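You operate a simulated robot arm through the tools that you are given. There is no shell and no other tool. Be economical: measure what you need, move in short steps, check, and stop when the job is done.

You run a simulated robot arm. Do the job below in one go: nothing can be reset, and whatever is moved stays where it is left.

Task
Put the teal pad with green band on the surface of the wooden cabinet top. Then fetch the grey sign with orange band and set it in the inside of the steel basin. Then put the orange padlock on the shelf marked tins. Then open the door marked spares, put the pale banded jug with orange cap from the shelf of the grey cabinet marked spares on the top of the side table with relief check and shut the spares again. Then take the white bottle with purple cap and put it on the purple tile with dark grey band. The order counts. Set down upright: grey sign with orange band, pale banded jug with orange cap, white bottle with purple cap.

Only the result counts: the job must be done as asked and must still hold three seconds after the hand-in. Knocking over, shifting, dropping, spilling or breaking anything else fails it. Lids that push on must go on centred and level and be pressed home; caps that screw on are set level and turned clockwise until they are tight.

Robot
A 6-joint arm with a two-finger gripper on a trunk, on a base that drives. Base frame: it is fixed to the floor where the robot stands at the start and does not move with it; the origin is under the middle of the robot, x ahead of it, y to its left, z up; the surface under the hand at the start is at about z = 0.86. Readings come in m, degrees, newtons and seconds.
It reaches about 1.298 m from its shoulder. Its first joint turns from -149.0 to 149.0 degrees. Places, roughly: door marked spares [0.6, 2.2, 0.4]; grey sign with orange band [0.75, -0.5, 1]; inside of the steel basin [0.6, 1, 0.9]; orange padlock (5x3x8 cm) [0.8, 1.8, 0.9]; pale banded jug with orange cap [0.75, 2.25, 0.5]; purple tile with dark grey band (8x8x1 cm) [-3.1, 1.4, 0.4]; shelf marked tins [-2.8, -1.1, 1.3]; surface of the wooden cabinet top [0.8, 1.9, 0.9]; teal pad with green band (7x10x6 cm) [0.5, -0.1, 0.9]; top of the side table with relief check [0.7, 2.6, 0.8]; white bottle with purple cap (4x4x7 cm) [0.6, 3.1, 0.8]. Payload 1.57 kg.
The TCP is the grasp point between the finger pads, 0.021 m short of the fingertips. In the tool frame z runs along the fingers and y along their closing line. The gripper opens to 0.07 m. The gripper's body begins 0.05 m behind the TCP.
Orientation is that of the tool frame in the base frame, as a unit quaternion [x, y, z, w]. With the fingers straight down and closing along the base's y, the tool's x points along the base's -x, its y along +y and its z along -z.

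Tools
- The arm moves only by the tool play_rows. Its argument "rows" is a list of rows, each a list of 3 entries, a list of its own where there are three numbers: the closure in counts, from 0 (fully open) to 255 (shut), then the shift along the base's x, y, z in units of 250 mm (1.0 is 250 mm), then the turn, a rotation vector about the base's x, y, z in units of 60 degrees (1.0 is 60 degrees). In form: [[grip, [tx, ty, tz], [ax, ay, az]], ...]. A call has 1 to 20 rows; each row is the pose to reach, as a shift and turn from the pose commanded when the call began. A call with a number of a shift or a turn outside -1 to 1 is refused whole. Each row takes 0.2 s and may step no farther than 0.05 m and 8.6 degrees from the row before; otherwise, or with a gripper value out of range, the whole call is refused. A pose out of reach is approached as far as the arm can. The call stops where the force on the tool passes 40 N (or 10 N more than at its start, if that is more) or the arm is blocked; 0.2 s more then pass. The fingers move at their own pace and stop on an object; they squeeze with about 30 N. The grip force told is the motor's: it shows also when the fingers shut on nothing. Time passes only in rows, and 0.2 s behind the last, so rows that repeat a pose let the fingers close. The reply holds the time, the measured pose of the TCP, the force on the tool along the base axes, the opening and the grip force, in the units named above and with some noise, with the torque about the TCP (base axes, N m) and any sound that the robot's microphone picked up.
- Cameras (640 x 400 px; columns grow to the right, rows downward): "scene" is now at [0.0201, 0.188, 1.8077]; the picture's right is [0.12, -0.99, 0.00], its down [-0.84, -0.10, -0.53] and it looks along [0.52, 0.06, -0.85] (base axes); focal length 256 px, centre (320, 200). "wrist" rides on the gripper at [0.079, 0.004, -0.081] in the tool frame; the picture's right is [-0.05, 1.00, 0.00], its down [-0.67, -0.03, -0.74] and it looks along [-0.74, -0.04, 0.67] (tool axes); focal length 256 px, centre (320, 200). There is no depth. A picture from a camera that has moved, and an enlarged one, comes with that camera's place and axes in the base frame and with its lens. The place of the scene camera against the robot may be out by one fixed shift of up to 0.012 m in any direction.
- grab_frame(camera): a new picture of that camera. No time passes.
- raise_lower(by): slides the trunk up (or, below 0, down) by that many m; the arm and the scene camera ride with it, the base frame stays. It gives what a move gives, with no picture.
- drive_base(legs): drives the robot by 1 to 6 legs, each [ahead, turn to the left] in m and degrees, along the robot's own axes; the way and the turn of a leg run together, so that a leg with both is an arc; at most 1.5 m and 180 degrees a leg. The arm and the cameras ride along, it lands a little off, and it stops where it bumps. It gives what a move gives.
- turn_head(pan, tilt): turns the head with the scene camera to pan (to the left, within 155 degrees either way) and tilt (down, from -29 to 69), counted from straight ahead of the robot. It gives what a move gives.
- close_up(camera, box): a new picture of the part [left, top, right, bottom] of that camera's present view, enlarged. No time passes.
- sign_off(): hands the job in; it is judged then, once.

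Go step by step. Nothing tells you exact positions but the pictures and the camera data: compare them with the known pose of the tool, close in by small moves and look again before you grip or let go. The budget is 186 turns and 156 pictures, counting those below and the enlarged ones. Unless the task says otherwise, let go and move clear before handing in, and close with one line.

The tools are called after "Emit:" as name(argument=value, ...) on one line, values as JSON. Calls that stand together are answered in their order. play_rows: Moves the arm, as the interface text tells. Its arguments: {"type":"object","properties":{"rows":{"type":"array","items":{"type":"array"}}},"required":["rows"]} The other tools are called the same way: raise_lower (by) slides the trunk up or down; drive_base (legs) drives the base; turn_head (pan, tilt) turns the head that bears the scene camera; grab_frame (camera) takes a picture; close_up (camera, box) takes an enlarged picture of a part of a camera's view; sign_off () hands the job in.

At the start:

```text
time_s: 0.0
eef_pos: [0.6749, 0.0267, 1.1513]
tcp_rot: [0.004, 1.0, 0.0, -0.001]
contact_force: [-0.1, -0.7, 0.9]
ft_torque: [0.0, 0.01, -0.03]
opening: 0.0698
grip_force: 0.0
trunk travel left (down, up): [-0.832, 0.138]
robot x, y, heading: [0.0002, 0.0088, 0.0]
head pan, tilt: [6.8, 58.1]
```

scene: 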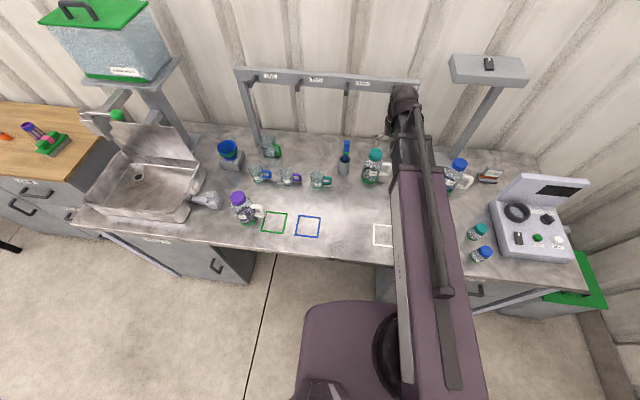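
wrist: 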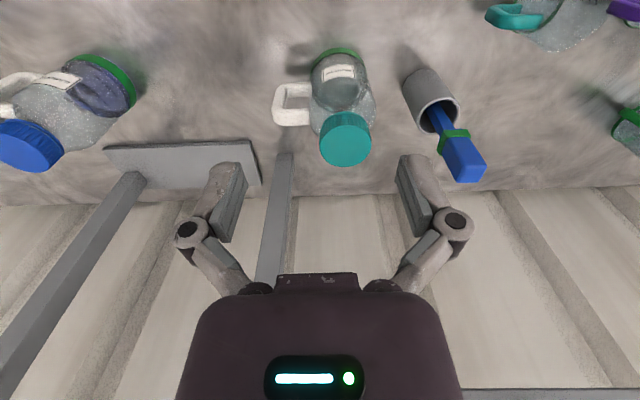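

I see the bench with basin on the left and the arm hiding the middle; the teal pad should lie under the arm near [0.5,-0.1]. I look at it from the wrist and with the head turned.

Emit:
turn_head(pan=-25, tilt=50)

Emit:
play_rows(rows=[[0, [-0.1, 0.2, 0], [0, 0, 0]], [0, [-0.2, 0.4, 0], [0, 0, 0]], [0, [-0.3, 0.55, 0], [0, 0, 0]], [0, [-0.4, 0.7, 0], [0, 0, 0]], [0, [-0.5, 0.85, 0], [0, 0, 0]], [0, [-0.6, 1.0, 0], [0, 0, 0]], [0, [-0.6, 1.0, 0], [0, 0, 0]]])

Emit:
grab_frame(camera="scene")

Emit:
grab_frame(camera="wrist")

```text
time_s: 1.0
eef_pos: [0.675, 0.0261, 1.1501]
tcp_rot: [0.004, 1.0, 0.0, 0.0]
contact_force: [0.0, 0.2, 0.1]
ft_torque: [0.01, 0.03, 0.03]
opening: 0.0698
grip_force: 0.0
trunk travel left (down, up): [-0.832, 0.138]
robot x, y, heading: [0.0012, 0.0102, 0.0]
head pan, tilt: [-25.0, 50.0]
```

```text
refused: row 1 steps farther than a row can; nothing moved
```

```text
153 pictures are left
camera scene: at [0.0217, 0.1471, 1.8181], right [-0.42, -0.91, 0.0], down [-0.69, 0.32, -0.64], along [0.58, -0.27, -0.77], focal length 256 px, centre (320, 200)
```

scene: 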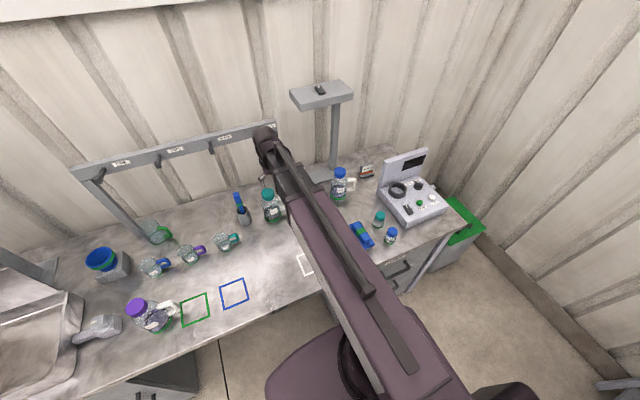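

```text
152 pictures are left
camera wrist: at [0.5961, 0.0313, 1.2326], right [0.06, 1.0, 0.0], down [0.67, -0.04, 0.74], along [0.74, -0.04, -0.67], focal length 256 px, centre (320, 200)
```

wrist: 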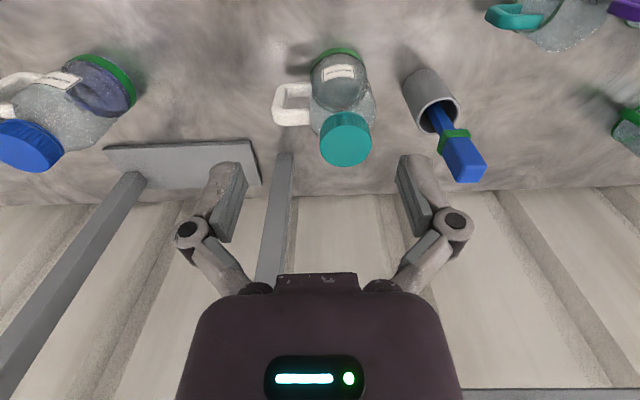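

The arm still hides the spot; I swing it left out of the way and look again.

Emit:
play_rows(rows=[[0, [-0.08, 0.16, 0], [0, 0, 0]], [0, [-0.16, 0.32, 0], [0, 0, 0]], [0, [-0.24, 0.48, 0], [0, 0, 0]], [0, [-0.32, 0.64, 0], [0, 0, 0]], [0, [-0.4, 0.8, 0], [0, 0, 0]], [0, [-0.48, 0.96, 0], [0, 0, 0]], [0, [-0.48, 1.0, 0], [0, 0, 0]]])

Emit:
grab_frame(camera="scene")

```text
time_s: 2.6
eef_pos: [0.5548, 0.2767, 1.1504]
tcp_rot: [0.003, 1.0, 0.0, 0.0]
contact_force: [0.3, -1.4, -0.2]
ft_torque: [0.0, -0.01, 0.04]
opening: 0.07
grip_force: 0.1
trunk travel left (down, up): [-0.832, 0.138]
robot x, y, heading: [-0.0045, 0.008, -0.2]
head pan, tilt: [-25.0, 50.0]
```

```text
151 pictures are left
camera scene: at [0.0219, 0.1472, 1.8181], right [-0.42, -0.91, 0.0], down [-0.69, 0.32, -0.64], along [0.58, -0.27, -0.77], focal length 256 px, centre (320, 200)
```

scene: 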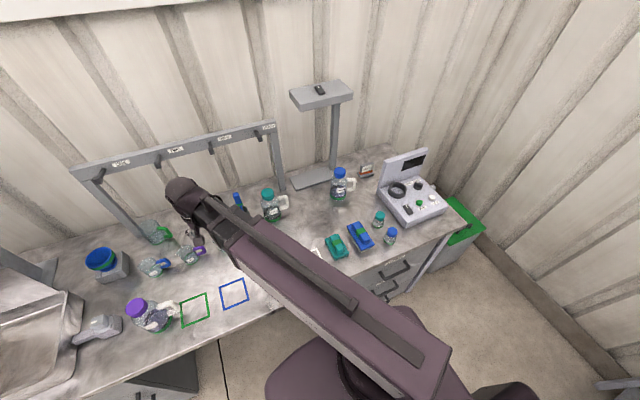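

Emit:
close_up(camera="scene", box=[300, 140, 460, 260])

```text
3.33 times, centred on (380, 200) of scene
camera zoom: at [0.0219, 0.1472, 1.8181], right [-0.42, -0.91, 0.0], down [-0.69, 0.32, -0.64], along [0.58, -0.27, -0.77], focal length 854 px, centre (120, 200)
```

zoom: 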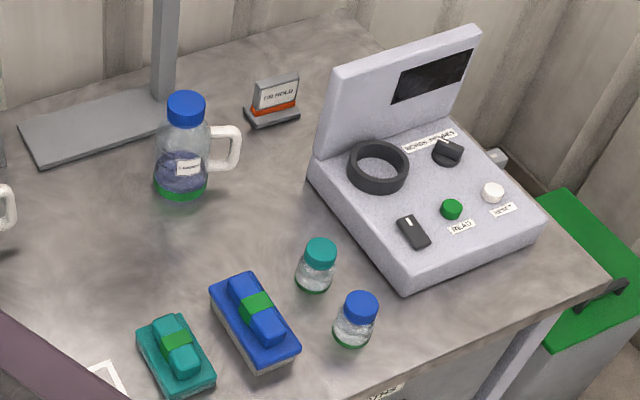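

The teal pad sits at about [0.47,-0.14], long axis roughly along x, and the sign ("... HOLD") near [0.8,-0.47]. I move above the pad.

Emit:
play_rows(rows=[[0, [-0.06, -0.18, 0], [0, 0, 0]], [0, [-0.12, -0.36, 0], [0, 0, 0]], [0, [-0.18, -0.54, 0], [0, 0, 0]], [0, [-0.24, -0.72, 0], [0, 0, 0]], [0, [-0.3, -0.9, 0], [0, 0, 0]], [0, [-0.32, -1.0, 0], [0, 0, 0]]])

Emit:
play_rows(rows=[[0, [0, -0.18, 0], [0, 0, 0]], [0, [0, -0.36, -0.05], [0, 0, 0]], [0, [0, -0.5, -0.15], [0, 0, 0]], [0, [0, -0.66, -0.25], [0, 0, 0]], [0, [0, -0.66, -0.4], [0, 0, 0]], [0, [0, -0.66, -0.4], [0, 0, 0]]])

Emit:
grab_frame(camera="wrist")

```text
time_s: 4.0
eef_pos: [0.5375, 0.0326, 1.1498]
tcp_rot: [0.004, 1.0, 0.0, -0.001]
contact_force: [-0.6, 0.6, 0.5]
ft_torque: [-0.01, -0.03, 0.03]
opening: 0.0698
grip_force: 0.0
out of reach, approached as far as the arm can: row 3, 4, 5, 6
trunk travel left (down, up): [-0.832, 0.138]
robot x, y, heading: [0.0003, 0.0072, 0.2]
head pan, tilt: [-25.0, 50.0]
```

```text
time_s: 5.4
eef_pos: [0.5354, -0.1309, 1.1499]
tcp_rot: [0.002, 1.0, 0.001, 0.0]
contact_force: [-0.3, 0.4, 0.1]
ft_torque: [0.0, -0.01, 0.04]
opening: 0.0699
grip_force: 0.1
out of reach, approached as far as the arm can: row 2, 3, 4, 5, 6
trunk travel left (down, up): [-0.832, 0.138]
robot x, y, heading: [-0.0001, 0.0061, 0.1]
head pan, tilt: [-25.0, 50.0]
```

```text
149 pictures are left
camera wrist: at [0.4564, -0.1257, 1.2326], right [0.06, 1.0, 0.0], down [0.67, -0.04, 0.74], along [0.74, -0.04, -0.67], focal length 256 px, centre (320, 200)
```

wrist: 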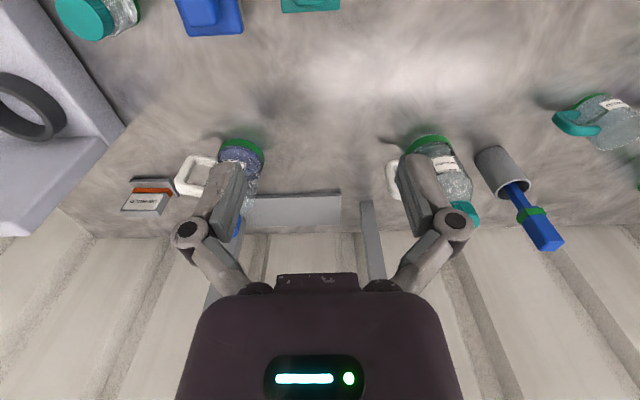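

The pad is too near for the arm here, so I back the base up a little (drives are straight behind me, open floor) and look.

Emit:
drive_base(legs=[[-0.25, 0]])

Emit:
grab_frame(camera="wrist")

```text
time_s: 7.5
eef_pos: [0.2799, -0.1312, 1.1519]
tcp_rot: [0.005, 1.0, 0.0, 0.0]
contact_force: [-1.4, 0.4, 0.6]
ft_torque: [-0.01, 0.02, 0.01]
opening: 0.0699
grip_force: 0.1
trunk travel left (down, up): [-0.832, 0.138]
robot x, y, heading: [-0.2564, 0.0057, -0.4]
head pan, tilt: [-25.0, 50.0]
```

```text
148 pictures are left
camera wrist: at [0.2006, -0.1271, 1.233], right [0.06, 1.0, 0.0], down [0.67, -0.04, 0.75], along [0.74, -0.05, -0.67], focal length 256 px, centre (320, 200)
```

wrist: 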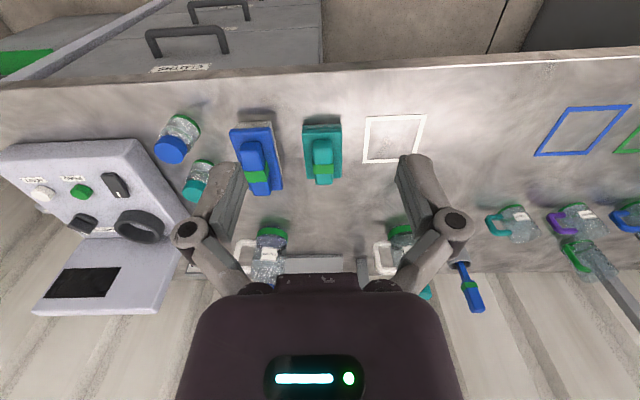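

Now the pad is clearly in view at about [0.465,-0.14]. I move over it and descend partway.

Emit:
play_rows(rows=[[0, [0.15, 0, -0.1], [0, 0, 0]], [0, [0.3, 0, -0.2], [0, 0, 0]], [0, [0.45, 0, -0.3], [0, 0, 0]], [0, [0.6, -0.02, -0.4], [0, 0, 0]], [0, [0.74, -0.04, -0.5], [0, 0, 0]], [0, [0.74, -0.04, -0.6], [0, 0, 0]], [0, [0.74, -0.04, -0.6], [0, 0, 0]]])

Emit:
grab_frame(camera="wrist")

```text
time_s: 9.1
eef_pos: [0.471, -0.1442, 1.1498]
tcp_rot: [0.006, 1.0, 0.0, 0.0]
contact_force: [0.3, -0.6, -0.2]
ft_torque: [-0.01, 0.01, -0.01]
opening: 0.07
grip_force: 0.1
out of reach, approached as far as the arm can: row 1, 2, 3, 4, 5, 6, 7
trunk travel left (down, up): [-0.832, 0.138]
robot x, y, heading: [-0.253, 0.0086, -0.1]
head pan, tilt: [-25.0, 50.0]
```

```text
147 pictures are left
camera wrist: at [0.3914, -0.1388, 1.2324], right [0.06, 1.0, 0.0], down [0.67, -0.04, 0.74], along [0.74, -0.05, -0.67], focal length 256 px, centre (320, 200)
```

wrist: 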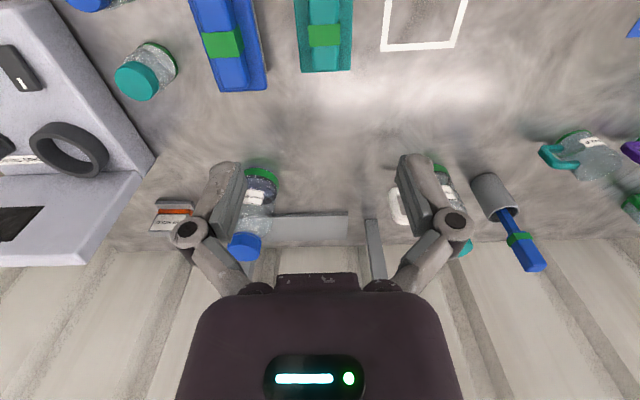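

The arm alone can't go lower with the fingers down; I lower the trunk instead and check.

Emit:
raise_lower(by=-0.14)

Emit:
grab_frame(camera="wrist")

Emit:
grab_frame(camera="scene")

```text
time_s: 10.8
eef_pos: [0.47, -0.1436, 1.0103]
tcp_rot: [0.005, 1.0, -0.001, 0.0]
contact_force: [0.5, -0.4, 0.4]
ft_torque: [0.01, 0.0, 0.02]
opening: 0.0701
grip_force: 0.1
trunk travel left (down, up): [-0.692, 0.278]
robot x, y, heading: [-0.2529, 0.0077, 0.0]
head pan, tilt: [-25.0, 50.0]
```

```text
146 pictures are left
camera wrist: at [0.3908, -0.1388, 1.0927], right [0.06, 1.0, 0.0], down [0.67, -0.04, 0.74], along [0.74, -0.05, -0.67], focal length 256 px, centre (320, 200)
```

wrist: 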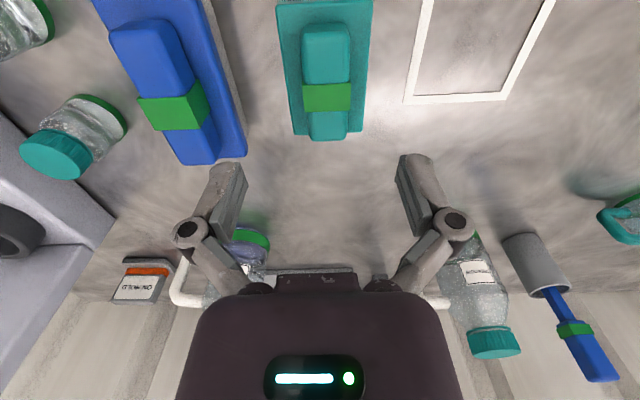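

```text
145 pictures are left
camera scene: at [-0.2321, 0.1467, 1.6782], right [-0.43, -0.9, 0.0], down [-0.69, 0.33, -0.64], along [0.58, -0.27, -0.77], focal length 256 px, centre (320, 200)
```

scene: 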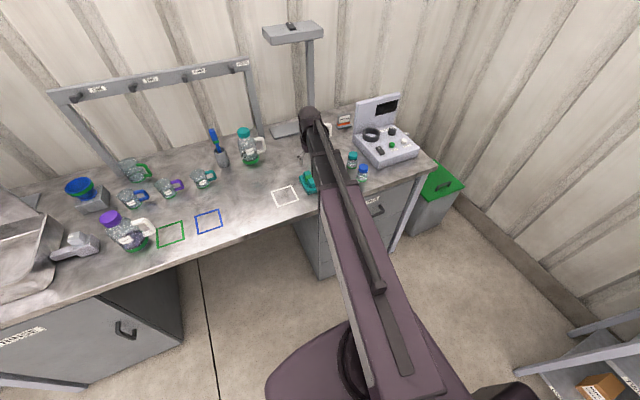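

Handle centre at about [0.47,-0.140], aligned with the fingers. Lower onto it.

Emit:
play_rows(rows=[[0, [0.0, 0.012, 0], [0, 0, 0]], [0, [0.0, 0.012, 0], [0, 0, 0]]])

Emit:
raise_lower(by=-0.09)

Emit:
grab_frame(camera="wrist")

```text
time_s: 11.4
eef_pos: [0.4687, -0.1406, 1.0123]
tcp_rot: [0.005, 1.0, 0.0, 0.0]
contact_force: [0.6, 0.1, 0.1]
ft_torque: [0.0, -0.01, -0.01]
opening: 0.0698
grip_force: 0.0
trunk travel left (down, up): [-0.692, 0.278]
robot x, y, heading: [-0.2546, 0.0067, -0.2]
head pan, tilt: [-25.0, 50.0]
```

```text
time_s: 12.6
eef_pos: [0.4702, -0.1408, 0.9208]
tcp_rot: [0.005, 1.0, -0.001, 0.0]
contact_force: [0.1, 0.4, -0.3]
ft_torque: [0.01, -0.01, -0.01]
opening: 0.0698
grip_force: 0.0
trunk travel left (down, up): [-0.602, 0.368]
robot x, y, heading: [-0.2539, 0.0064, -0.4]
head pan, tilt: [-25.0, 50.0]
```

```text
144 pictures are left
camera wrist: at [0.3911, -0.1357, 1.0027], right [0.06, 1.0, 0.0], down [0.67, -0.04, 0.74], along [0.74, -0.05, -0.67], focal length 256 px, centre (320, 200)
```

wrist: 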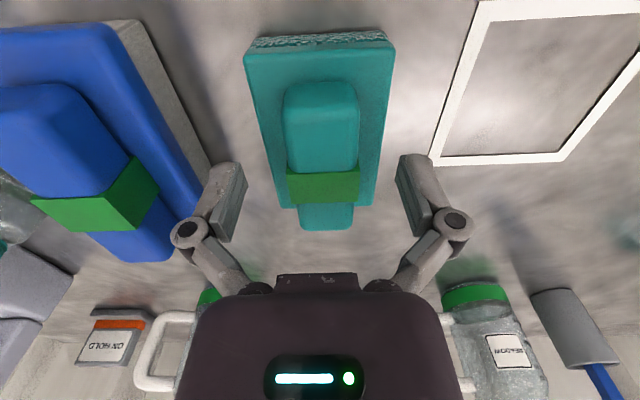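

Aligned; descend another 12 mm and close.

Emit:
raise_lower(by=-0.012)

Emit:
play_rows(rows=[[150, [0, 0, 0], [0, 0, 0]], [255, [0, 0, 0], [0, 0, 0]], [255, [0, 0, 0], [0, 0, 0]], [255, [0, 0, 0], [0, 0, 0]], [255, [0, 0, 0], [0, 0, 0]]])

Emit:
grab_frame(camera="wrist")

```text
time_s: 13.2
eef_pos: [0.4704, -0.1401, 0.9096]
tcp_rot: [0.006, 1.0, 0.0, 0.0]
contact_force: [-0.4, -0.3, 0.1]
ft_torque: [-0.01, 0.0, -0.01]
opening: 0.0698
grip_force: 0.0
trunk travel left (down, up): [-0.59, 0.38]
robot x, y, heading: [-0.2566, 0.0098, -0.2]
head pan, tilt: [-25.0, 50.0]
```

```text
time_s: 14.4
eef_pos: [0.4701, -0.1405, 0.9086]
tcp_rot: [0.005, 1.0, 0.0, 0.0]
contact_force: [-0.1, 0.2, 4.7]
ft_torque: [0.03, 0.01, -0.01]
opening: 0.0309
grip_force: 30.0
trunk travel left (down, up): [-0.59, 0.38]
robot x, y, heading: [-0.254, 0.0047, -0.3]
head pan, tilt: [-25.0, 50.0]
```

```text
143 pictures are left
camera wrist: at [0.3909, -0.1356, 0.9909], right [0.06, 1.0, 0.0], down [0.67, -0.04, 0.75], along [0.74, -0.05, -0.67], focal length 256 px, centre (320, 200)
```

wrist: 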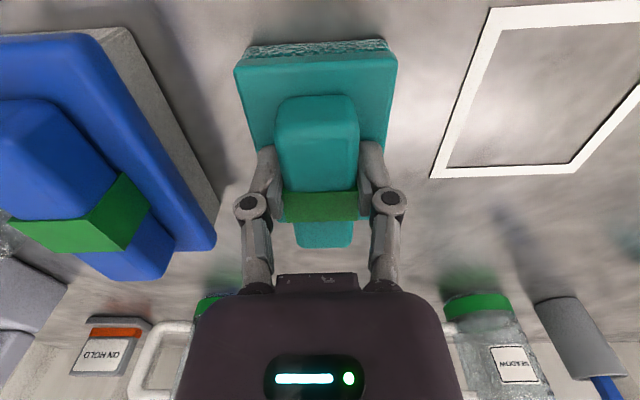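

The pad is gripped (opening 31 mm). I lift it with the trunk and look left to plan the drive.

Emit:
raise_lower(by=0.3)

Emit:
turn_head(pan=60, tilt=35)

Emit:
grab_frame(camera="wrist")

Emit:
grab_frame(camera="scene")

```text
time_s: 17.4
eef_pos: [0.4699, -0.1411, 1.2099]
tcp_rot: [0.005, 1.0, -0.001, 0.001]
contact_force: [0.0, -0.4, -0.7]
ft_torque: [0.01, 0.0, 0.01]
opening: 0.0311
grip_force: 29.8
trunk travel left (down, up): [-0.89, 0.08]
robot x, y, heading: [-0.2529, 0.008, -0.1]
head pan, tilt: [-25.0, 50.0]
```

```text
time_s: 19.0
eef_pos: [0.4695, -0.1399, 1.2098]
tcp_rot: [0.005, 1.0, 0.0, 0.0]
contact_force: [-0.2, 0.7, -2.0]
ft_torque: [-0.03, 0.03, -0.01]
opening: 0.0309
grip_force: 30.1
trunk travel left (down, up): [-0.89, 0.08]
robot x, y, heading: [-0.2567, 0.0132, -0.2]
head pan, tilt: [60.0, 35.0]
```

```text
142 pictures are left
camera wrist: at [0.3912, -0.1357, 1.2906], right [0.06, 1.0, 0.0], down [0.67, -0.04, 0.74], along [0.74, -0.05, -0.67], focal length 256 px, centre (320, 200)
```

wrist: 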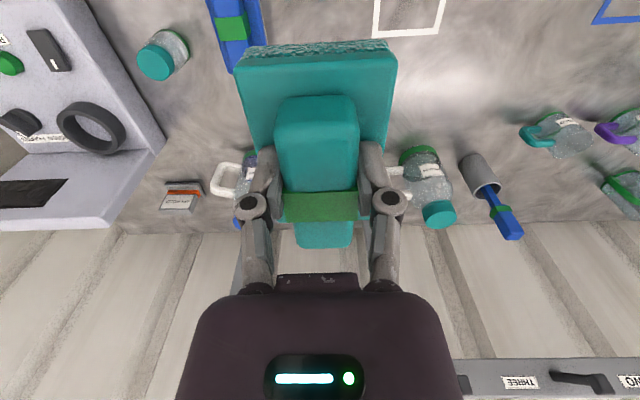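

```text
141 pictures are left
camera scene: at [-0.2573, 0.2556, 1.8978], right [0.86, -0.5, 0.0], down [-0.29, -0.5, -0.82], along [0.41, 0.71, -0.57], focal length 256 px, centre (320, 200)
```

scene: 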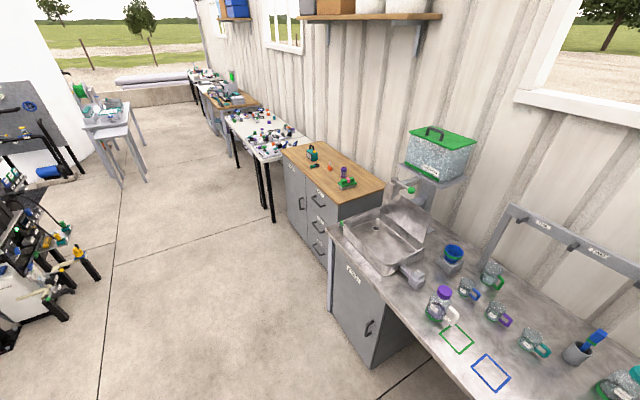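

Floor to the left is clear, and the wooden cabinet top is ahead on the right wall. I zoom in on it.

Emit:
close_up(camera="scene", box=[220, 90, 420, 240])

```text
2.67 times, centred on (320, 165) of scene
camera zoom: at [-0.2573, 0.2556, 1.8978], right [0.86, -0.5, 0.0], down [-0.29, -0.5, -0.82], along [0.41, 0.71, -0.57], focal length 683 px, centre (320, 293)
```

zoom: 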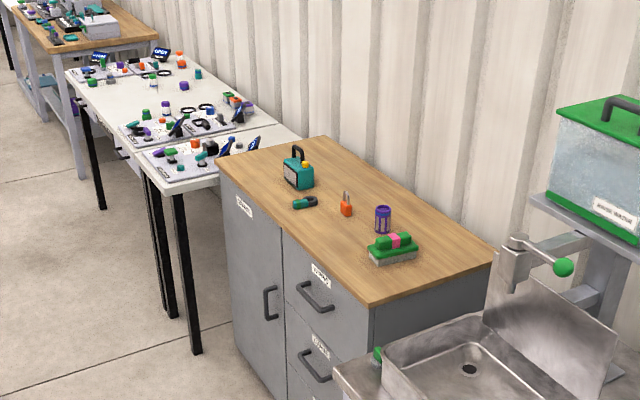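

The cabinet top spans about x 0.57–1.0, y 1.41–2.44, with free room at its far end near [0.75,2.27]. I drive: turn left, go along, turn back.

Emit:
drive_base(legs=[[0, 90], [1.4, 0], [0.82, 0], [0, -90]])

Emit:
turn_head(pan=0, tilt=45)

Emit:
grab_frame(camera="scene")

Emit:
grab_frame(camera="wrist")

```text
time_s: 43.9
eef_pos: [0.5323, 2.0506, 1.2099]
tcp_rot: [0.025, 1.0, -0.001, 0.0]
contact_force: [-0.5, 0.3, 0.1]
ft_torque: [-0.01, -0.06, 0.02]
opening: 0.0309
grip_force: 29.9
trunk travel left (down, up): [-0.89, 0.08]
robot x, y, heading: [-0.1844, 2.2033, -2.2]
head pan, tilt: [60.0, 35.0]
```

```text
time_s: 45.1
eef_pos: [0.5323, 2.0496, 1.2096]
tcp_rot: [0.026, 1.0, 0.001, -0.001]
contact_force: [0.3, -0.5, -0.4]
ft_torque: [0.02, 0.02, -0.01]
opening: 0.0311
grip_force: 30.1
trunk travel left (down, up): [-0.89, 0.08]
robot x, y, heading: [-0.1842, 2.1983, -1.9]
head pan, tilt: [0.0, 45.0]
```

```text
139 pictures are left
camera scene: at [-0.1462, 2.3689, 1.883], right [-0.04, -1.0, 0.0], down [-0.71, 0.03, -0.71], along [0.71, -0.03, -0.71], focal length 256 px, centre (320, 200)
```

scene: 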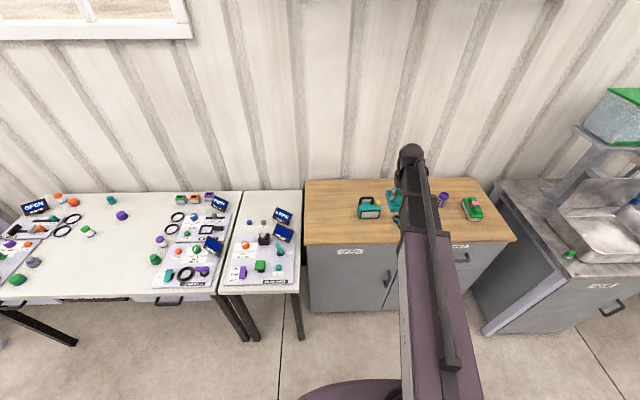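

```text
138 pictures are left
camera wrist: at [0.4547, 2.0577, 1.2907], right [0.1, 0.99, 0.0], down [0.66, -0.07, 0.74], along [0.74, -0.08, -0.67], focal length 256 px, centre (320, 200)
```

wrist: 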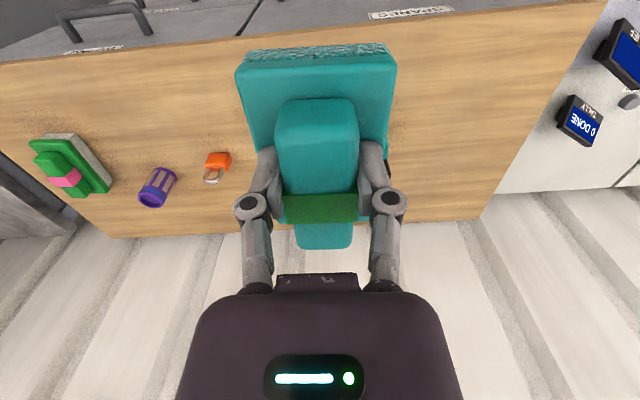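

The free zone is at y≈2.16–2.38. I carry the pad over [0.75,2.27] at height.

Emit:
play_rows(rows=[[255, [0.0, 0.14, 0], [0, 0, 0]], [255, [0.0, 0.28, 0], [0, 0, 0]], [255, [0.1, 0.42, 0], [0, 0, 0]], [255, [0.2, 0.56, 0], [0, 0, 0]], [255, [0.3, 0.7, 0], [0, 0, 0]], [255, [0.42, 0.84, 0], [0, 0, 0]], [255, [0.56, 0.87, 0], [0, 0, 0]], [255, [0.7, 0.88, 0], [0, 0, 0]], [255, [0.86, 0.88, 0], [0, 0, 0]], [255, [0.86, 0.88, 0], [0, 0, 0]]])

Emit:
raise_lower(by=-0.12)

Emit:
grab_frame(camera="scene")

Emit:
grab_frame(camera="wrist")

```text
time_s: 47.4
eef_pos: [0.746, 2.2703, 1.2096]
tcp_rot: [0.025, 1.0, 0.0, 0.0]
contact_force: [-1.1, 0.2, -0.5]
ft_torque: [0.0, -0.03, -0.03]
opening: 0.031
grip_force: 30.3
trunk travel left (down, up): [-0.89, 0.08]
robot x, y, heading: [-0.1867, 2.1962, -2.1]
head pan, tilt: [0.0, 45.0]
```

```text
time_s: 48.9
eef_pos: [0.7469, 2.2697, 1.0888]
tcp_rot: [0.025, 1.0, 0.0, 0.0]
contact_force: [-0.1, -0.5, -0.8]
ft_torque: [-0.01, 0.04, -0.02]
opening: 0.0312
grip_force: 30.1
trunk travel left (down, up): [-0.77, 0.2]
robot x, y, heading: [-0.1877, 2.1979, -1.9]
head pan, tilt: [0.0, 45.0]
```

```text
137 pictures are left
camera scene: at [-0.1462, 2.3688, 1.7631], right [-0.04, -1.0, 0.0], down [-0.71, 0.03, -0.71], along [0.71, -0.03, -0.71], focal length 256 px, centre (320, 200)
```

scene: 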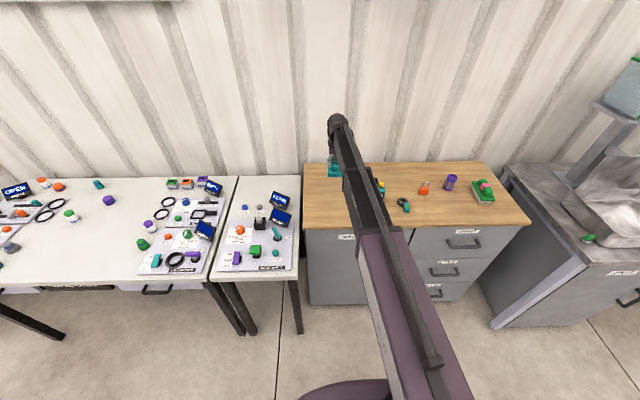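

```text
136 pictures are left
camera wrist: at [0.6683, 2.2783, 1.1707], right [0.1, 0.99, 0.0], down [0.66, -0.07, 0.74], along [0.74, -0.08, -0.67], focal length 256 px, centre (320, 200)
```

wrist: 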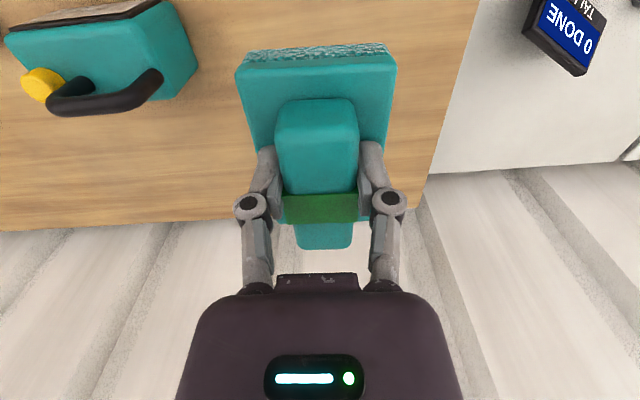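

All clear around the pad. I lower with the trunk to a bit above the top, then feel down with small arm steps.

Emit:
raise_lower(by=-0.12)

Emit:
play_rows(rows=[[255, [0, 0, -0.02], [0, 0, 0]], [255, [0, 0, -0.04], [0, 0, 0]], [255, [0, 0, -0.04], [0, 0, 0]]])

Emit:
grab_frame(camera="wrist")

```text
time_s: 50.4
eef_pos: [0.7455, 2.2701, 0.9688]
tcp_rot: [0.025, 1.0, -0.001, -0.001]
contact_force: [0.2, -0.7, -0.6]
ft_torque: [-0.04, -0.01, -0.01]
opening: 0.031
grip_force: 29.7
trunk travel left (down, up): [-0.65, 0.32]
robot x, y, heading: [-0.1826, 2.1991, -2.0]
head pan, tilt: [0.0, 45.0]
```

```text
time_s: 51.1
eef_pos: [0.7465, 2.2706, 0.9695]
tcp_rot: [0.025, 1.0, 0.0, 0.0]
contact_force: [0.6, 0.6, 0.0]
ft_torque: [-0.02, 0.03, -0.01]
opening: 0.0309
grip_force: 29.9
out of reach, approached as far as the arm can: row 1, 2, 3
trunk travel left (down, up): [-0.65, 0.32]
robot x, y, heading: [-0.1844, 2.2037, -1.9]
head pan, tilt: [0.0, 45.0]
```

```text
135 pictures are left
camera wrist: at [0.6684, 2.2783, 1.0506], right [0.1, 0.99, 0.0], down [0.66, -0.07, 0.74], along [0.74, -0.08, -0.67], focal length 256 px, centre (320, 200)
```

wrist: 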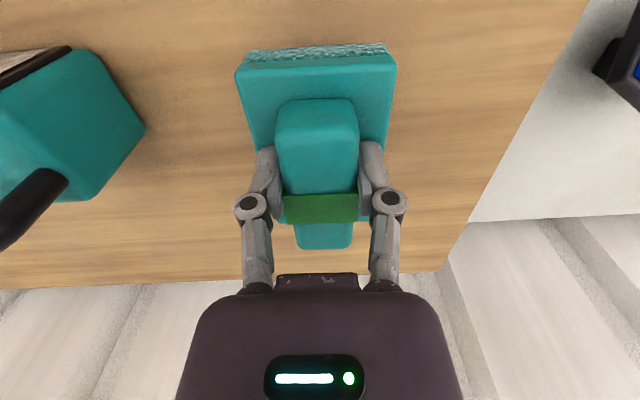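

Estimated cabinet top ≈0.89, so the pad touches at TCP ≈0.937. I raise the arm a little, lower the trunk, and then feel down with the arm.

Emit:
play_rows(rows=[[255, [0, 0, 0.1], [0, 0, 0]], [255, [0, 0, 0.24], [0, 0, 0]], [255, [0, 0, 0.24], [0, 0, 0]]])

Emit:
raise_lower(by=-0.065)

Emit:
play_rows(rows=[[255, [0, 0, -0.02], [0, 0, 0]], [255, [0, 0, -0.04], [0, 0, 0]], [255, [0, 0, -0.05], [0, 0, 0]], [255, [0, 0, -0.06], [0, 0, 0]], [255, [0, 0, -0.06], [0, 0, 0]]])

```text
time_s: 52.0
eef_pos: [0.7464, 2.269, 0.9688]
tcp_rot: [0.026, 1.0, 0.001, 0.0]
contact_force: [-0.3, -0.4, -0.3]
ft_torque: [0.0, 0.0, -0.01]
opening: 0.0308
grip_force: 30.0
out of reach, approached as far as the arm can: row 1, 2, 3
trunk travel left (down, up): [-0.65, 0.32]
robot x, y, heading: [-0.1846, 2.2024, -2.1]
head pan, tilt: [0.0, 45.0]
```

```text
time_s: 52.6
eef_pos: [0.7457, 2.2711, 0.9299]
tcp_rot: [0.026, 1.0, 0.0, 0.001]
contact_force: [-9.9, -0.5, 24.6]
ft_torque: [-0.06, -0.24, -0.02]
opening: 0.0314
grip_force: 30.0
trunk travel left (down, up): [-0.608, 0.362]
robot x, y, heading: [-0.1846, 2.2003, -2.1]
head pan, tilt: [0.0, 45.0]
stopped: the force on the tool passed its limit at 127 N (the readings are from after the stop); the commanded pose is now the measured one
```

```text
time_s: 53.9
eef_pos: [0.747, 2.2698, 0.9283]
tcp_rot: [0.025, 1.0, -0.001, 0.004]
contact_force: [-8.0, -0.7, 24.0]
ft_torque: [-0.07, 0.51, 0.02]
opening: 0.0309
grip_force: 30.0
out of reach, approached as far as the arm can: row 1, 2, 3, 4, 5
trunk travel left (down, up): [-0.608, 0.362]
robot x, y, heading: [-0.1844, 2.2018, -1.9]
head pan, tilt: [0.0, 45.0]
```

The arm has no vertical motion of its own, so all heights come from the trunk; the pad has touched the top. I relieve slightly and release.

Emit:
raise_lower(by=0.003)

Emit:
play_rows(rows=[[200, [0, 0, 0], [0, 0, 0]], [100, [0, 0, 0], [0, 0, 0]], [0, [0, 0, 0], [0, 0, 0]], [0, [0, 0, 0], [0, 0, 0]], [0, [0, 0, 0], [0, 0, 0]]])

Emit:
raise_lower(by=0.28)

Emit:
grab_frame(camera="wrist")

```text
time_s: 54.4
eef_pos: [0.7493, 2.269, 0.9288]
tcp_rot: [0.025, 1.0, 0.0, 0.003]
contact_force: [1.5, 0.3, 3.5]
ft_torque: [0.02, -0.03, 0.01]
opening: 0.0308
grip_force: 30.7
trunk travel left (down, up): [-0.611, 0.359]
robot x, y, heading: [-0.1884, 2.1999, -2.2]
head pan, tilt: [0.0, 45.0]
```

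```text
time_s: 55.6
eef_pos: [0.7484, 2.2709, 0.9306]
tcp_rot: [0.025, 1.0, 0.0, 0.002]
contact_force: [-0.1, -0.1, -0.2]
ft_torque: [-0.02, -0.02, -0.01]
opening: 0.0699
grip_force: 0.0
trunk travel left (down, up): [-0.611, 0.359]
robot x, y, heading: [-0.1849, 2.2001, -2.2]
head pan, tilt: [0.0, 45.0]
```

```text
time_s: 58.4
eef_pos: [0.7478, 2.271, 1.2087]
tcp_rot: [0.025, 1.0, 0.0, 0.001]
contact_force: [-0.9, -0.2, 0.4]
ft_torque: [-0.06, 0.01, 0.02]
opening: 0.07
grip_force: 0.1
trunk travel left (down, up): [-0.891, 0.079]
robot x, y, heading: [-0.1843, 2.1965, -2.2]
head pan, tilt: [0.0, 45.0]
```

```text
134 pictures are left
camera wrist: at [0.6697, 2.2784, 1.2909], right [0.1, 0.99, 0.0], down [0.66, -0.07, 0.75], along [0.74, -0.08, -0.66], focal length 256 px, centre (320, 200)
```

wrist: 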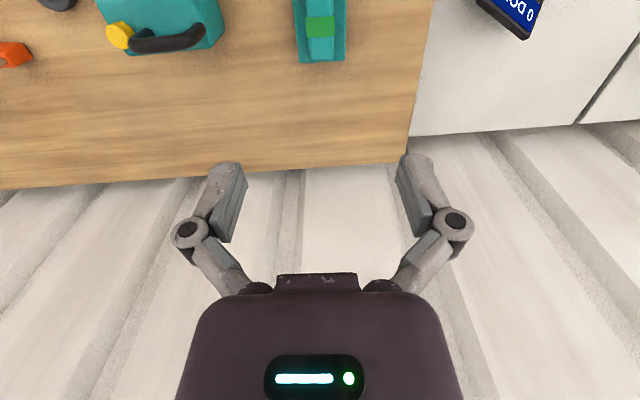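

The pad stands on the cabinet top. Next the sign; I retract the arm and reverse along the bench with the arm trailing, to stop abreast of the sign.

Emit:
play_rows(rows=[[0, [-0.15, -0.05, 0], [0, 0, 0]], [0, [-0.3, -0.1, 0], [0, 0, 0]], [0, [-0.45, -0.2, 0], [0, 0, 0]], [0, [-0.6, -0.3, 0], [0, 0, 0]], [0, [-0.75, -0.4, 0], [0, 0, 0]], [0, [-0.75, -0.4, 0], [0, 0, 0]]])

Emit:
drive_base(legs=[[0, 92], [-1.4, 0], [-1.15, 0], [0, -90]])

Emit:
turn_head(pan=-8, tilt=35)

Emit:
grab_frame(camera="scene")

Emit:
grab_frame(camera="wrist")

```text
time_s: 59.8
eef_pos: [0.5623, 2.1719, 1.2078]
tcp_rot: [0.025, 1.0, -0.001, 0.001]
contact_force: [0.1, -0.2, 0.8]
ft_torque: [-0.02, 0.01, 0.0]
opening: 0.0702
grip_force: 0.1
trunk travel left (down, up): [-0.891, 0.079]
robot x, y, heading: [-0.1874, 2.2018, -2.0]
head pan, tilt: [0.0, 45.0]
```

```text
time_s: 86.7
eef_pos: [0.5439, -0.3666, 1.2091]
tcp_rot: [0.013, 1.0, 0.0, 0.002]
contact_force: [-0.8, -1.0, 0.2]
ft_torque: [0.01, 0.05, 0.06]
opening: 0.0699
grip_force: 0.1
trunk travel left (down, up): [-0.891, 0.079]
robot x, y, heading: [-0.2034, -0.3739, -0.2]
head pan, tilt: [0.0, 45.0]
```

```text
time_s: 87.5
eef_pos: [0.5431, -0.368, 1.209]
tcp_rot: [0.012, 1.0, 0.0, 0.001]
contact_force: [0.3, -0.3, 0.2]
ft_torque: [-0.01, 0.01, -0.01]
opening: 0.07
grip_force: 0.0
trunk travel left (down, up): [-0.891, 0.079]
robot x, y, heading: [-0.2065, -0.3752, -0.2]
head pan, tilt: [-8.0, 35.0]
```

```text
133 pictures are left
camera scene: at [-0.1635, -0.2164, 1.8984], right [-0.15, -0.99, 0.0], down [-0.57, 0.08, -0.82], along [0.81, -0.12, -0.57], focal length 256 px, centre (320, 200)
```

scene: 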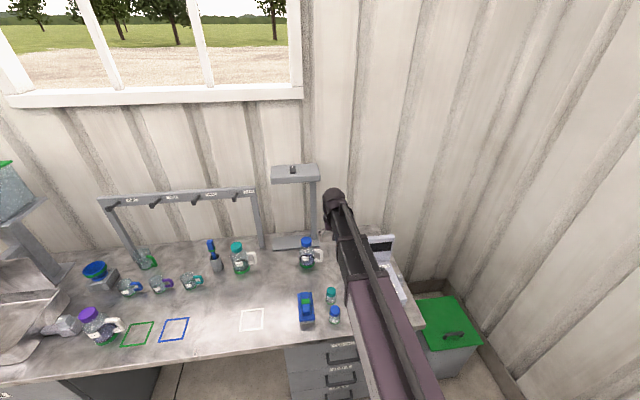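

```text
132 pictures are left
camera wrist: at [0.4653, -0.3612, 1.2911], right [0.08, 1.0, 0.0], down [0.66, -0.05, 0.75], along [0.74, -0.06, -0.66], focal length 256 px, centre (320, 200)
```

wrist: 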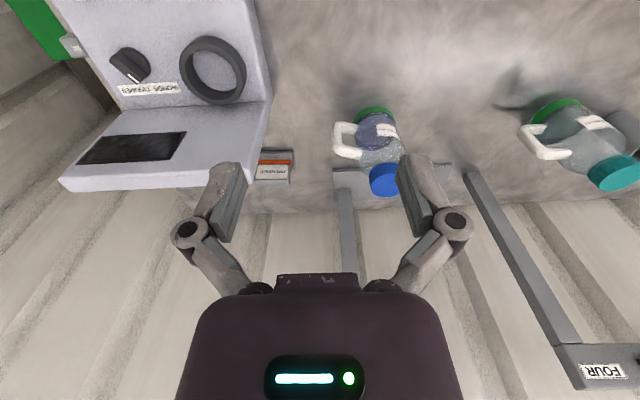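

I see the sign at about [0.81,-0.49] near the wall between console and blue-capped jug. A close-up for its shape.

Emit:
close_up(camera="wrist", box=[200, 100, 420, 240])

Emit:
turn_head(pan=10, tilt=40)

Emit:
play_rows(rows=[[0, [0, -0.18, 0], [0, 0, 0]], [0, [0, -0.36, 0], [0, 0, 0]], [0, [0, -0.5, 0], [0, 0, 0]], [0, [0, -0.5, 0], [0, 0, 0]]])

Emit:
grab_frame(camera="wrist")

Emit:
close_up(camera="scene", box=[220, 100, 420, 260])

```text
2.86 times, centred on (310, 170) of wrist
camera zoom: at [0.4653, -0.3612, 1.2911], right [0.08, 1.0, 0.0], down [0.66, -0.05, 0.75], along [0.74, -0.06, -0.66], focal length 731 px, centre (349, 286)
```

zoom: 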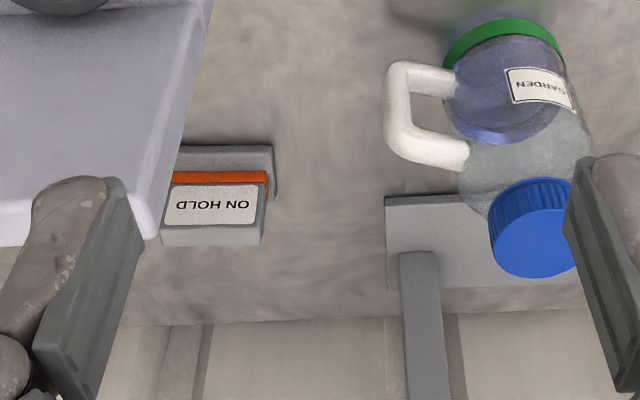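

```text
time_s: 88.3
eef_pos: [0.5442, -0.3654, 1.2098]
tcp_rot: [0.012, 1.0, -0.001, 0.002]
contact_force: [0.2, 1.4, -0.5]
ft_torque: [0.01, 0.04, -0.03]
opening: 0.0699
grip_force: 0.0
trunk travel left (down, up): [-0.891, 0.079]
robot x, y, heading: [-0.2054, -0.3753, -0.3]
head pan, tilt: [10.0, 40.0]
```

```text
time_s: 89.3
eef_pos: [0.544, -0.4917, 1.2102]
tcp_rot: [0.013, 1.0, 0.0, 0.002]
contact_force: [-0.4, 0.1, -0.6]
ft_torque: [0.03, 0.0, 0.0]
opening: 0.0701
grip_force: 0.1
trunk travel left (down, up): [-0.891, 0.079]
robot x, y, heading: [-0.2073, -0.3748, -0.3]
head pan, tilt: [10.0, 40.0]
```

```text
130 pictures are left
camera wrist: at [0.4647, -0.4859, 1.2911], right [0.08, 1.0, 0.0], down [0.66, -0.05, 0.75], along [0.74, -0.06, -0.66], focal length 256 px, centre (320, 200)
```

wrist: 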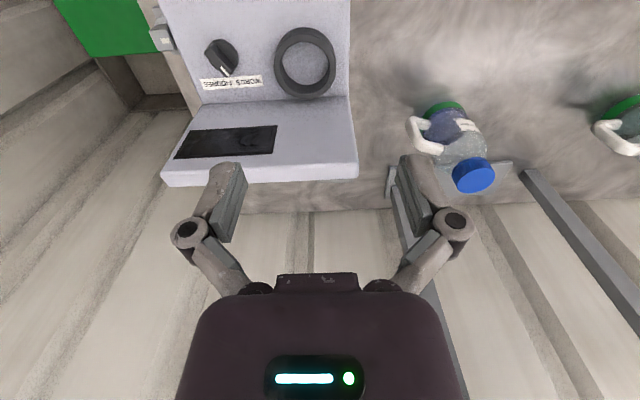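

```text
2.50 times, centred on (320, 180) of scene
camera zoom: at [-0.1666, -0.1886, 1.8909], right [0.17, -0.99, 0.0], down [-0.63, -0.11, -0.77], along [0.76, 0.13, -0.64], focal length 640 px, centre (320, 250)
```

zoom: 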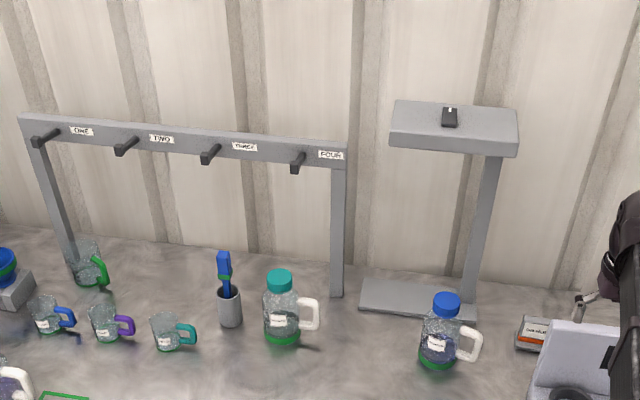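

The sign is ~8 cm wide along y, thin along x, behind the console lid and beside the jug. I need to know the arm's link heights before reaching over; I look at the arm itself.

Emit:
turn_head(pan=-15, tilt=55)

Emit:
grab_frame(camera="scene")

```text
time_s: 90.2
eef_pos: [0.5435, -0.4925, 1.2089]
tcp_rot: [0.012, 1.0, 0.0, 0.002]
contact_force: [-0.2, 0.2, 0.2]
ft_torque: [-0.01, -0.01, 0.01]
opening: 0.0702
grip_force: 0.0
trunk travel left (down, up): [-0.891, 0.079]
robot x, y, heading: [-0.203, -0.3791, -0.4]
head pan, tilt: [-15.0, 55.0]
```

```text
128 pictures are left
camera scene: at [-0.1808, -0.2228, 1.8703], right [-0.26, -0.96, 0.0], down [-0.79, 0.22, -0.57], along [0.55, -0.15, -0.82], focal length 256 px, centre (320, 200)
```

scene: 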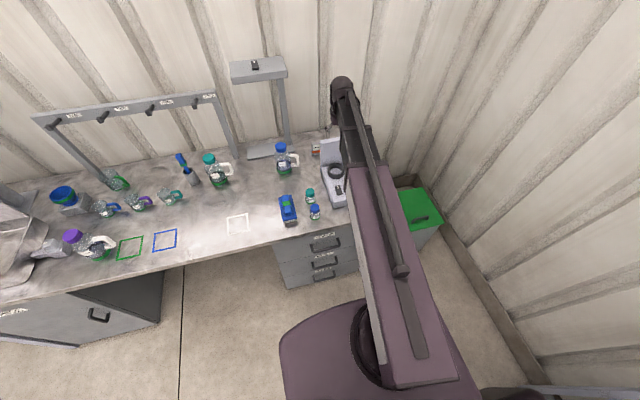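

The arm is a telescoping boom about 0.13–0.2 m above the TCP, so I must come in diagonally between the lid and the jug. I retract and re-park at about [-0.01,0.235], heading -41°.

Emit:
play_rows(rows=[[0, [-0.1, 0.12, 0], [0, 0, 0]], [0, [-0.2, 0.24, 0], [0, 0, 0]], [0, [-0.3, 0.36, 0], [0, 0, 0]], [0, [-0.4, 0.48, 0], [0, 0, 0]], [0, [-0.5, 0.48, 0], [0, 0, 0]], [0, [-0.5, 0.48, 0], [0, 0, 0]]])

Emit:
drive_base(legs=[[0, 73], [0.645, 0], [0, -113.6]])

Emit:
turn_head(pan=20, tilt=40)

Emit:
grab_frame(camera="scene")

Emit:
grab_frame(camera="wrist")

```text
time_s: 91.5
eef_pos: [0.4197, -0.3705, 1.2086]
tcp_rot: [0.012, 1.0, 0.0, 0.002]
contact_force: [0.4, 0.5, -1.3]
ft_torque: [0.04, 0.03, 0.02]
opening: 0.07
grip_force: 0.0
trunk travel left (down, up): [-0.891, 0.079]
robot x, y, heading: [-0.2078, -0.3765, -0.6]
head pan, tilt: [-15.0, 55.0]
```

```text
time_s: 107.7
eef_pos: [0.4317, -0.2075, 1.2089]
tcp_rot: [0.369, 0.929, -0.001, 0.001]
contact_force: [0.4, -0.4, -0.5]
ft_torque: [-0.03, -0.02, 0.01]
opening: 0.0702
grip_force: 0.0
trunk travel left (down, up): [-0.891, 0.079]
robot x, y, heading: [-0.0349, 0.2034, -41.8]
head pan, tilt: [-15.0, 55.0]
```

```text
time_s: 108.7
eef_pos: [0.4334, -0.2063, 1.2098]
tcp_rot: [0.368, 0.93, -0.001, 0.001]
contact_force: [-0.2, -0.7, 0.3]
ft_torque: [0.0, 0.01, -0.02]
opening: 0.0702
grip_force: 0.1
trunk travel left (down, up): [-0.891, 0.079]
robot x, y, heading: [-0.036, 0.2072, -42.2]
head pan, tilt: [20.0, 40.0]
```

```text
127 pictures are left
camera scene: at [0.1221, 0.3308, 1.8909], right [-0.38, -0.93, 0.0], down [-0.6, 0.24, -0.77], along [0.71, -0.29, -0.64], focal length 256 px, centre (320, 200)
```

scene: 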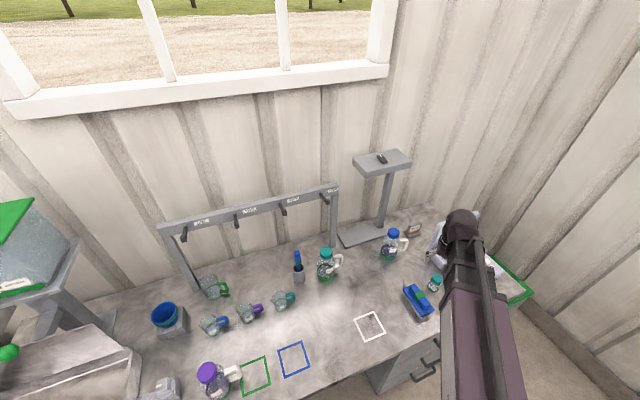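

```text
126 pictures are left
camera wrist: at [0.3789, -0.1489, 1.291], right [0.72, 0.69, 0.0], down [0.46, -0.48, 0.75], along [0.52, -0.54, -0.66], focal length 256 px, centre (320, 200)
```

wrist: 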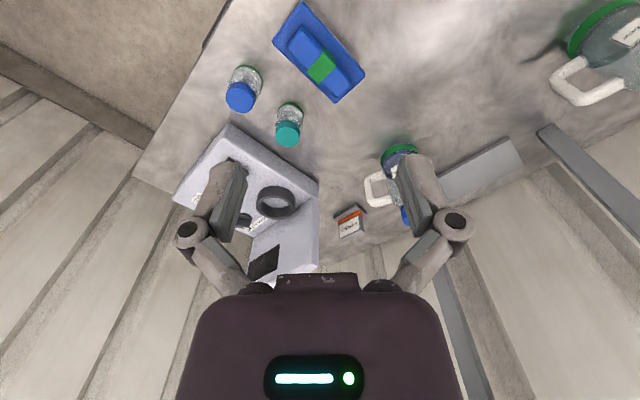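

The sign reads at about [0.81,-0.485]. I extend toward it at height while yawing the gripper so the fingers close along x.

Emit:
play_rows(rows=[[0, [0.127, -0.093, 0], [0, 0, -0.06]], [0, [0.254, -0.186, 0], [0, 0, -0.13]], [0, [0.381, -0.279, 0], [0, 0, -0.19]], [0, [0.508, -0.372, 0], [0, 0, -0.26]], [0, [0.635, -0.465, 0], [0, 0, -0.33]], [0, [0.762, -0.558, 0], [0, 0, -0.4]], [0, [0.762, -0.558, 0], [0, 0, -0.4]]])

Emit:
grab_frame(camera="wrist")

Emit:
grab_frame(camera="scene")

```text
time_s: 110.3
eef_pos: [0.623, -0.3444, 1.2091]
tcp_rot: [0.554, 0.832, 0.0, 0.001]
contact_force: [-0.1, 0.2, 0.4]
ft_torque: [0.0, -0.01, 0.03]
opening: 0.0701
grip_force: 0.1
trunk travel left (down, up): [-0.891, 0.079]
robot x, y, heading: [-0.0352, 0.2046, -42.0]
head pan, tilt: [20.0, 40.0]
```

```text
125 pictures are left
camera wrist: at [0.5974, -0.2698, 1.2914], right [0.94, 0.34, 0.0], down [0.22, -0.63, 0.75], along [0.25, -0.7, -0.66], focal length 256 px, centre (320, 200)
```

wrist: 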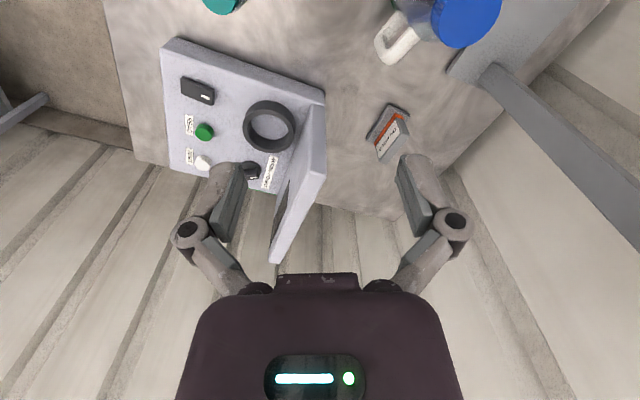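

```text
124 pictures are left
camera scene: at [0.1213, 0.3313, 1.891], right [-0.38, -0.93, 0.0], down [-0.6, 0.24, -0.77], along [0.71, -0.29, -0.64], focal length 256 px, centre (320, 200)
```

scene: 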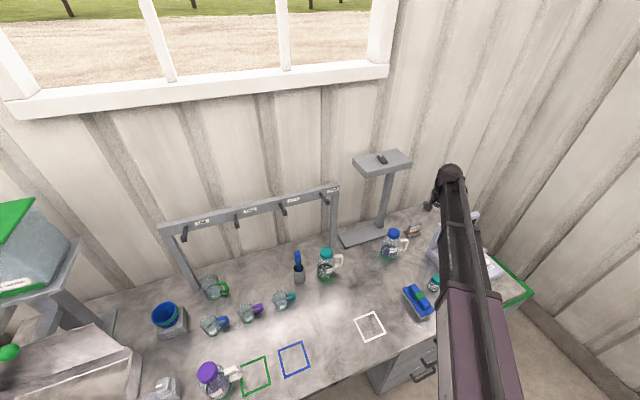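

Continue to directly over the sign.

Emit:
play_rows(rows=[[0, [0.125, -0.09, 0], [0, 0, -0.06]], [0, [0.25, -0.18, 0], [0, 0, -0.13]], [0, [0.375, -0.27, 0], [0, 0, -0.19]], [0, [0.5, -0.36, 0], [0, 0, -0.26]], [0, [0.625, -0.45, 0], [0, 0, -0.32]], [0, [0.75, -0.54, 0], [0, 0, -0.38]], [0, [0.75, -0.54, 0], [0, 0, -0.38]]])

Emit:
grab_frame(camera="wrist")

Emit:
grab_frame(camera="scene")

```text
time_s: 111.9
eef_pos: [0.8126, -0.4807, 1.2116]
tcp_rot: [0.708, 0.707, -0.002, 0.002]
contact_force: [-0.1, 0.4, -0.2]
ft_torque: [0.0, -0.03, -0.03]
opening: 0.0699
grip_force: 0.0
trunk travel left (down, up): [-0.891, 0.079]
robot x, y, heading: [-0.0371, 0.2034, -42.4]
head pan, tilt: [20.0, 40.0]
```

```text
123 pictures are left
camera wrist: at [0.8168, -0.4012, 1.2915], right [1.0, -0.05, 0.0], down [-0.04, -0.66, 0.75], along [-0.04, -0.75, -0.66], focal length 256 px, centre (320, 200)
```

wrist: 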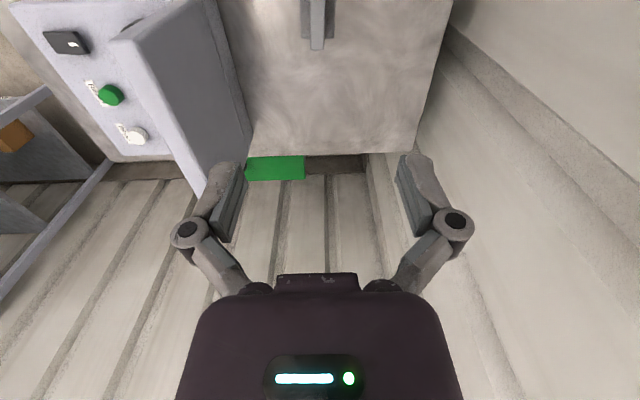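

```text
122 pictures are left
camera scene: at [0.1214, 0.3312, 1.891], right [-0.38, -0.93, 0.0], down [-0.6, 0.24, -0.77], along [0.71, -0.29, -0.64], focal length 256 px, centre (320, 200)
```

scene: 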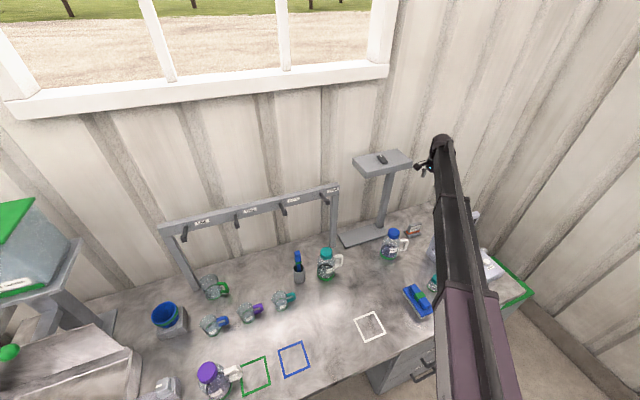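

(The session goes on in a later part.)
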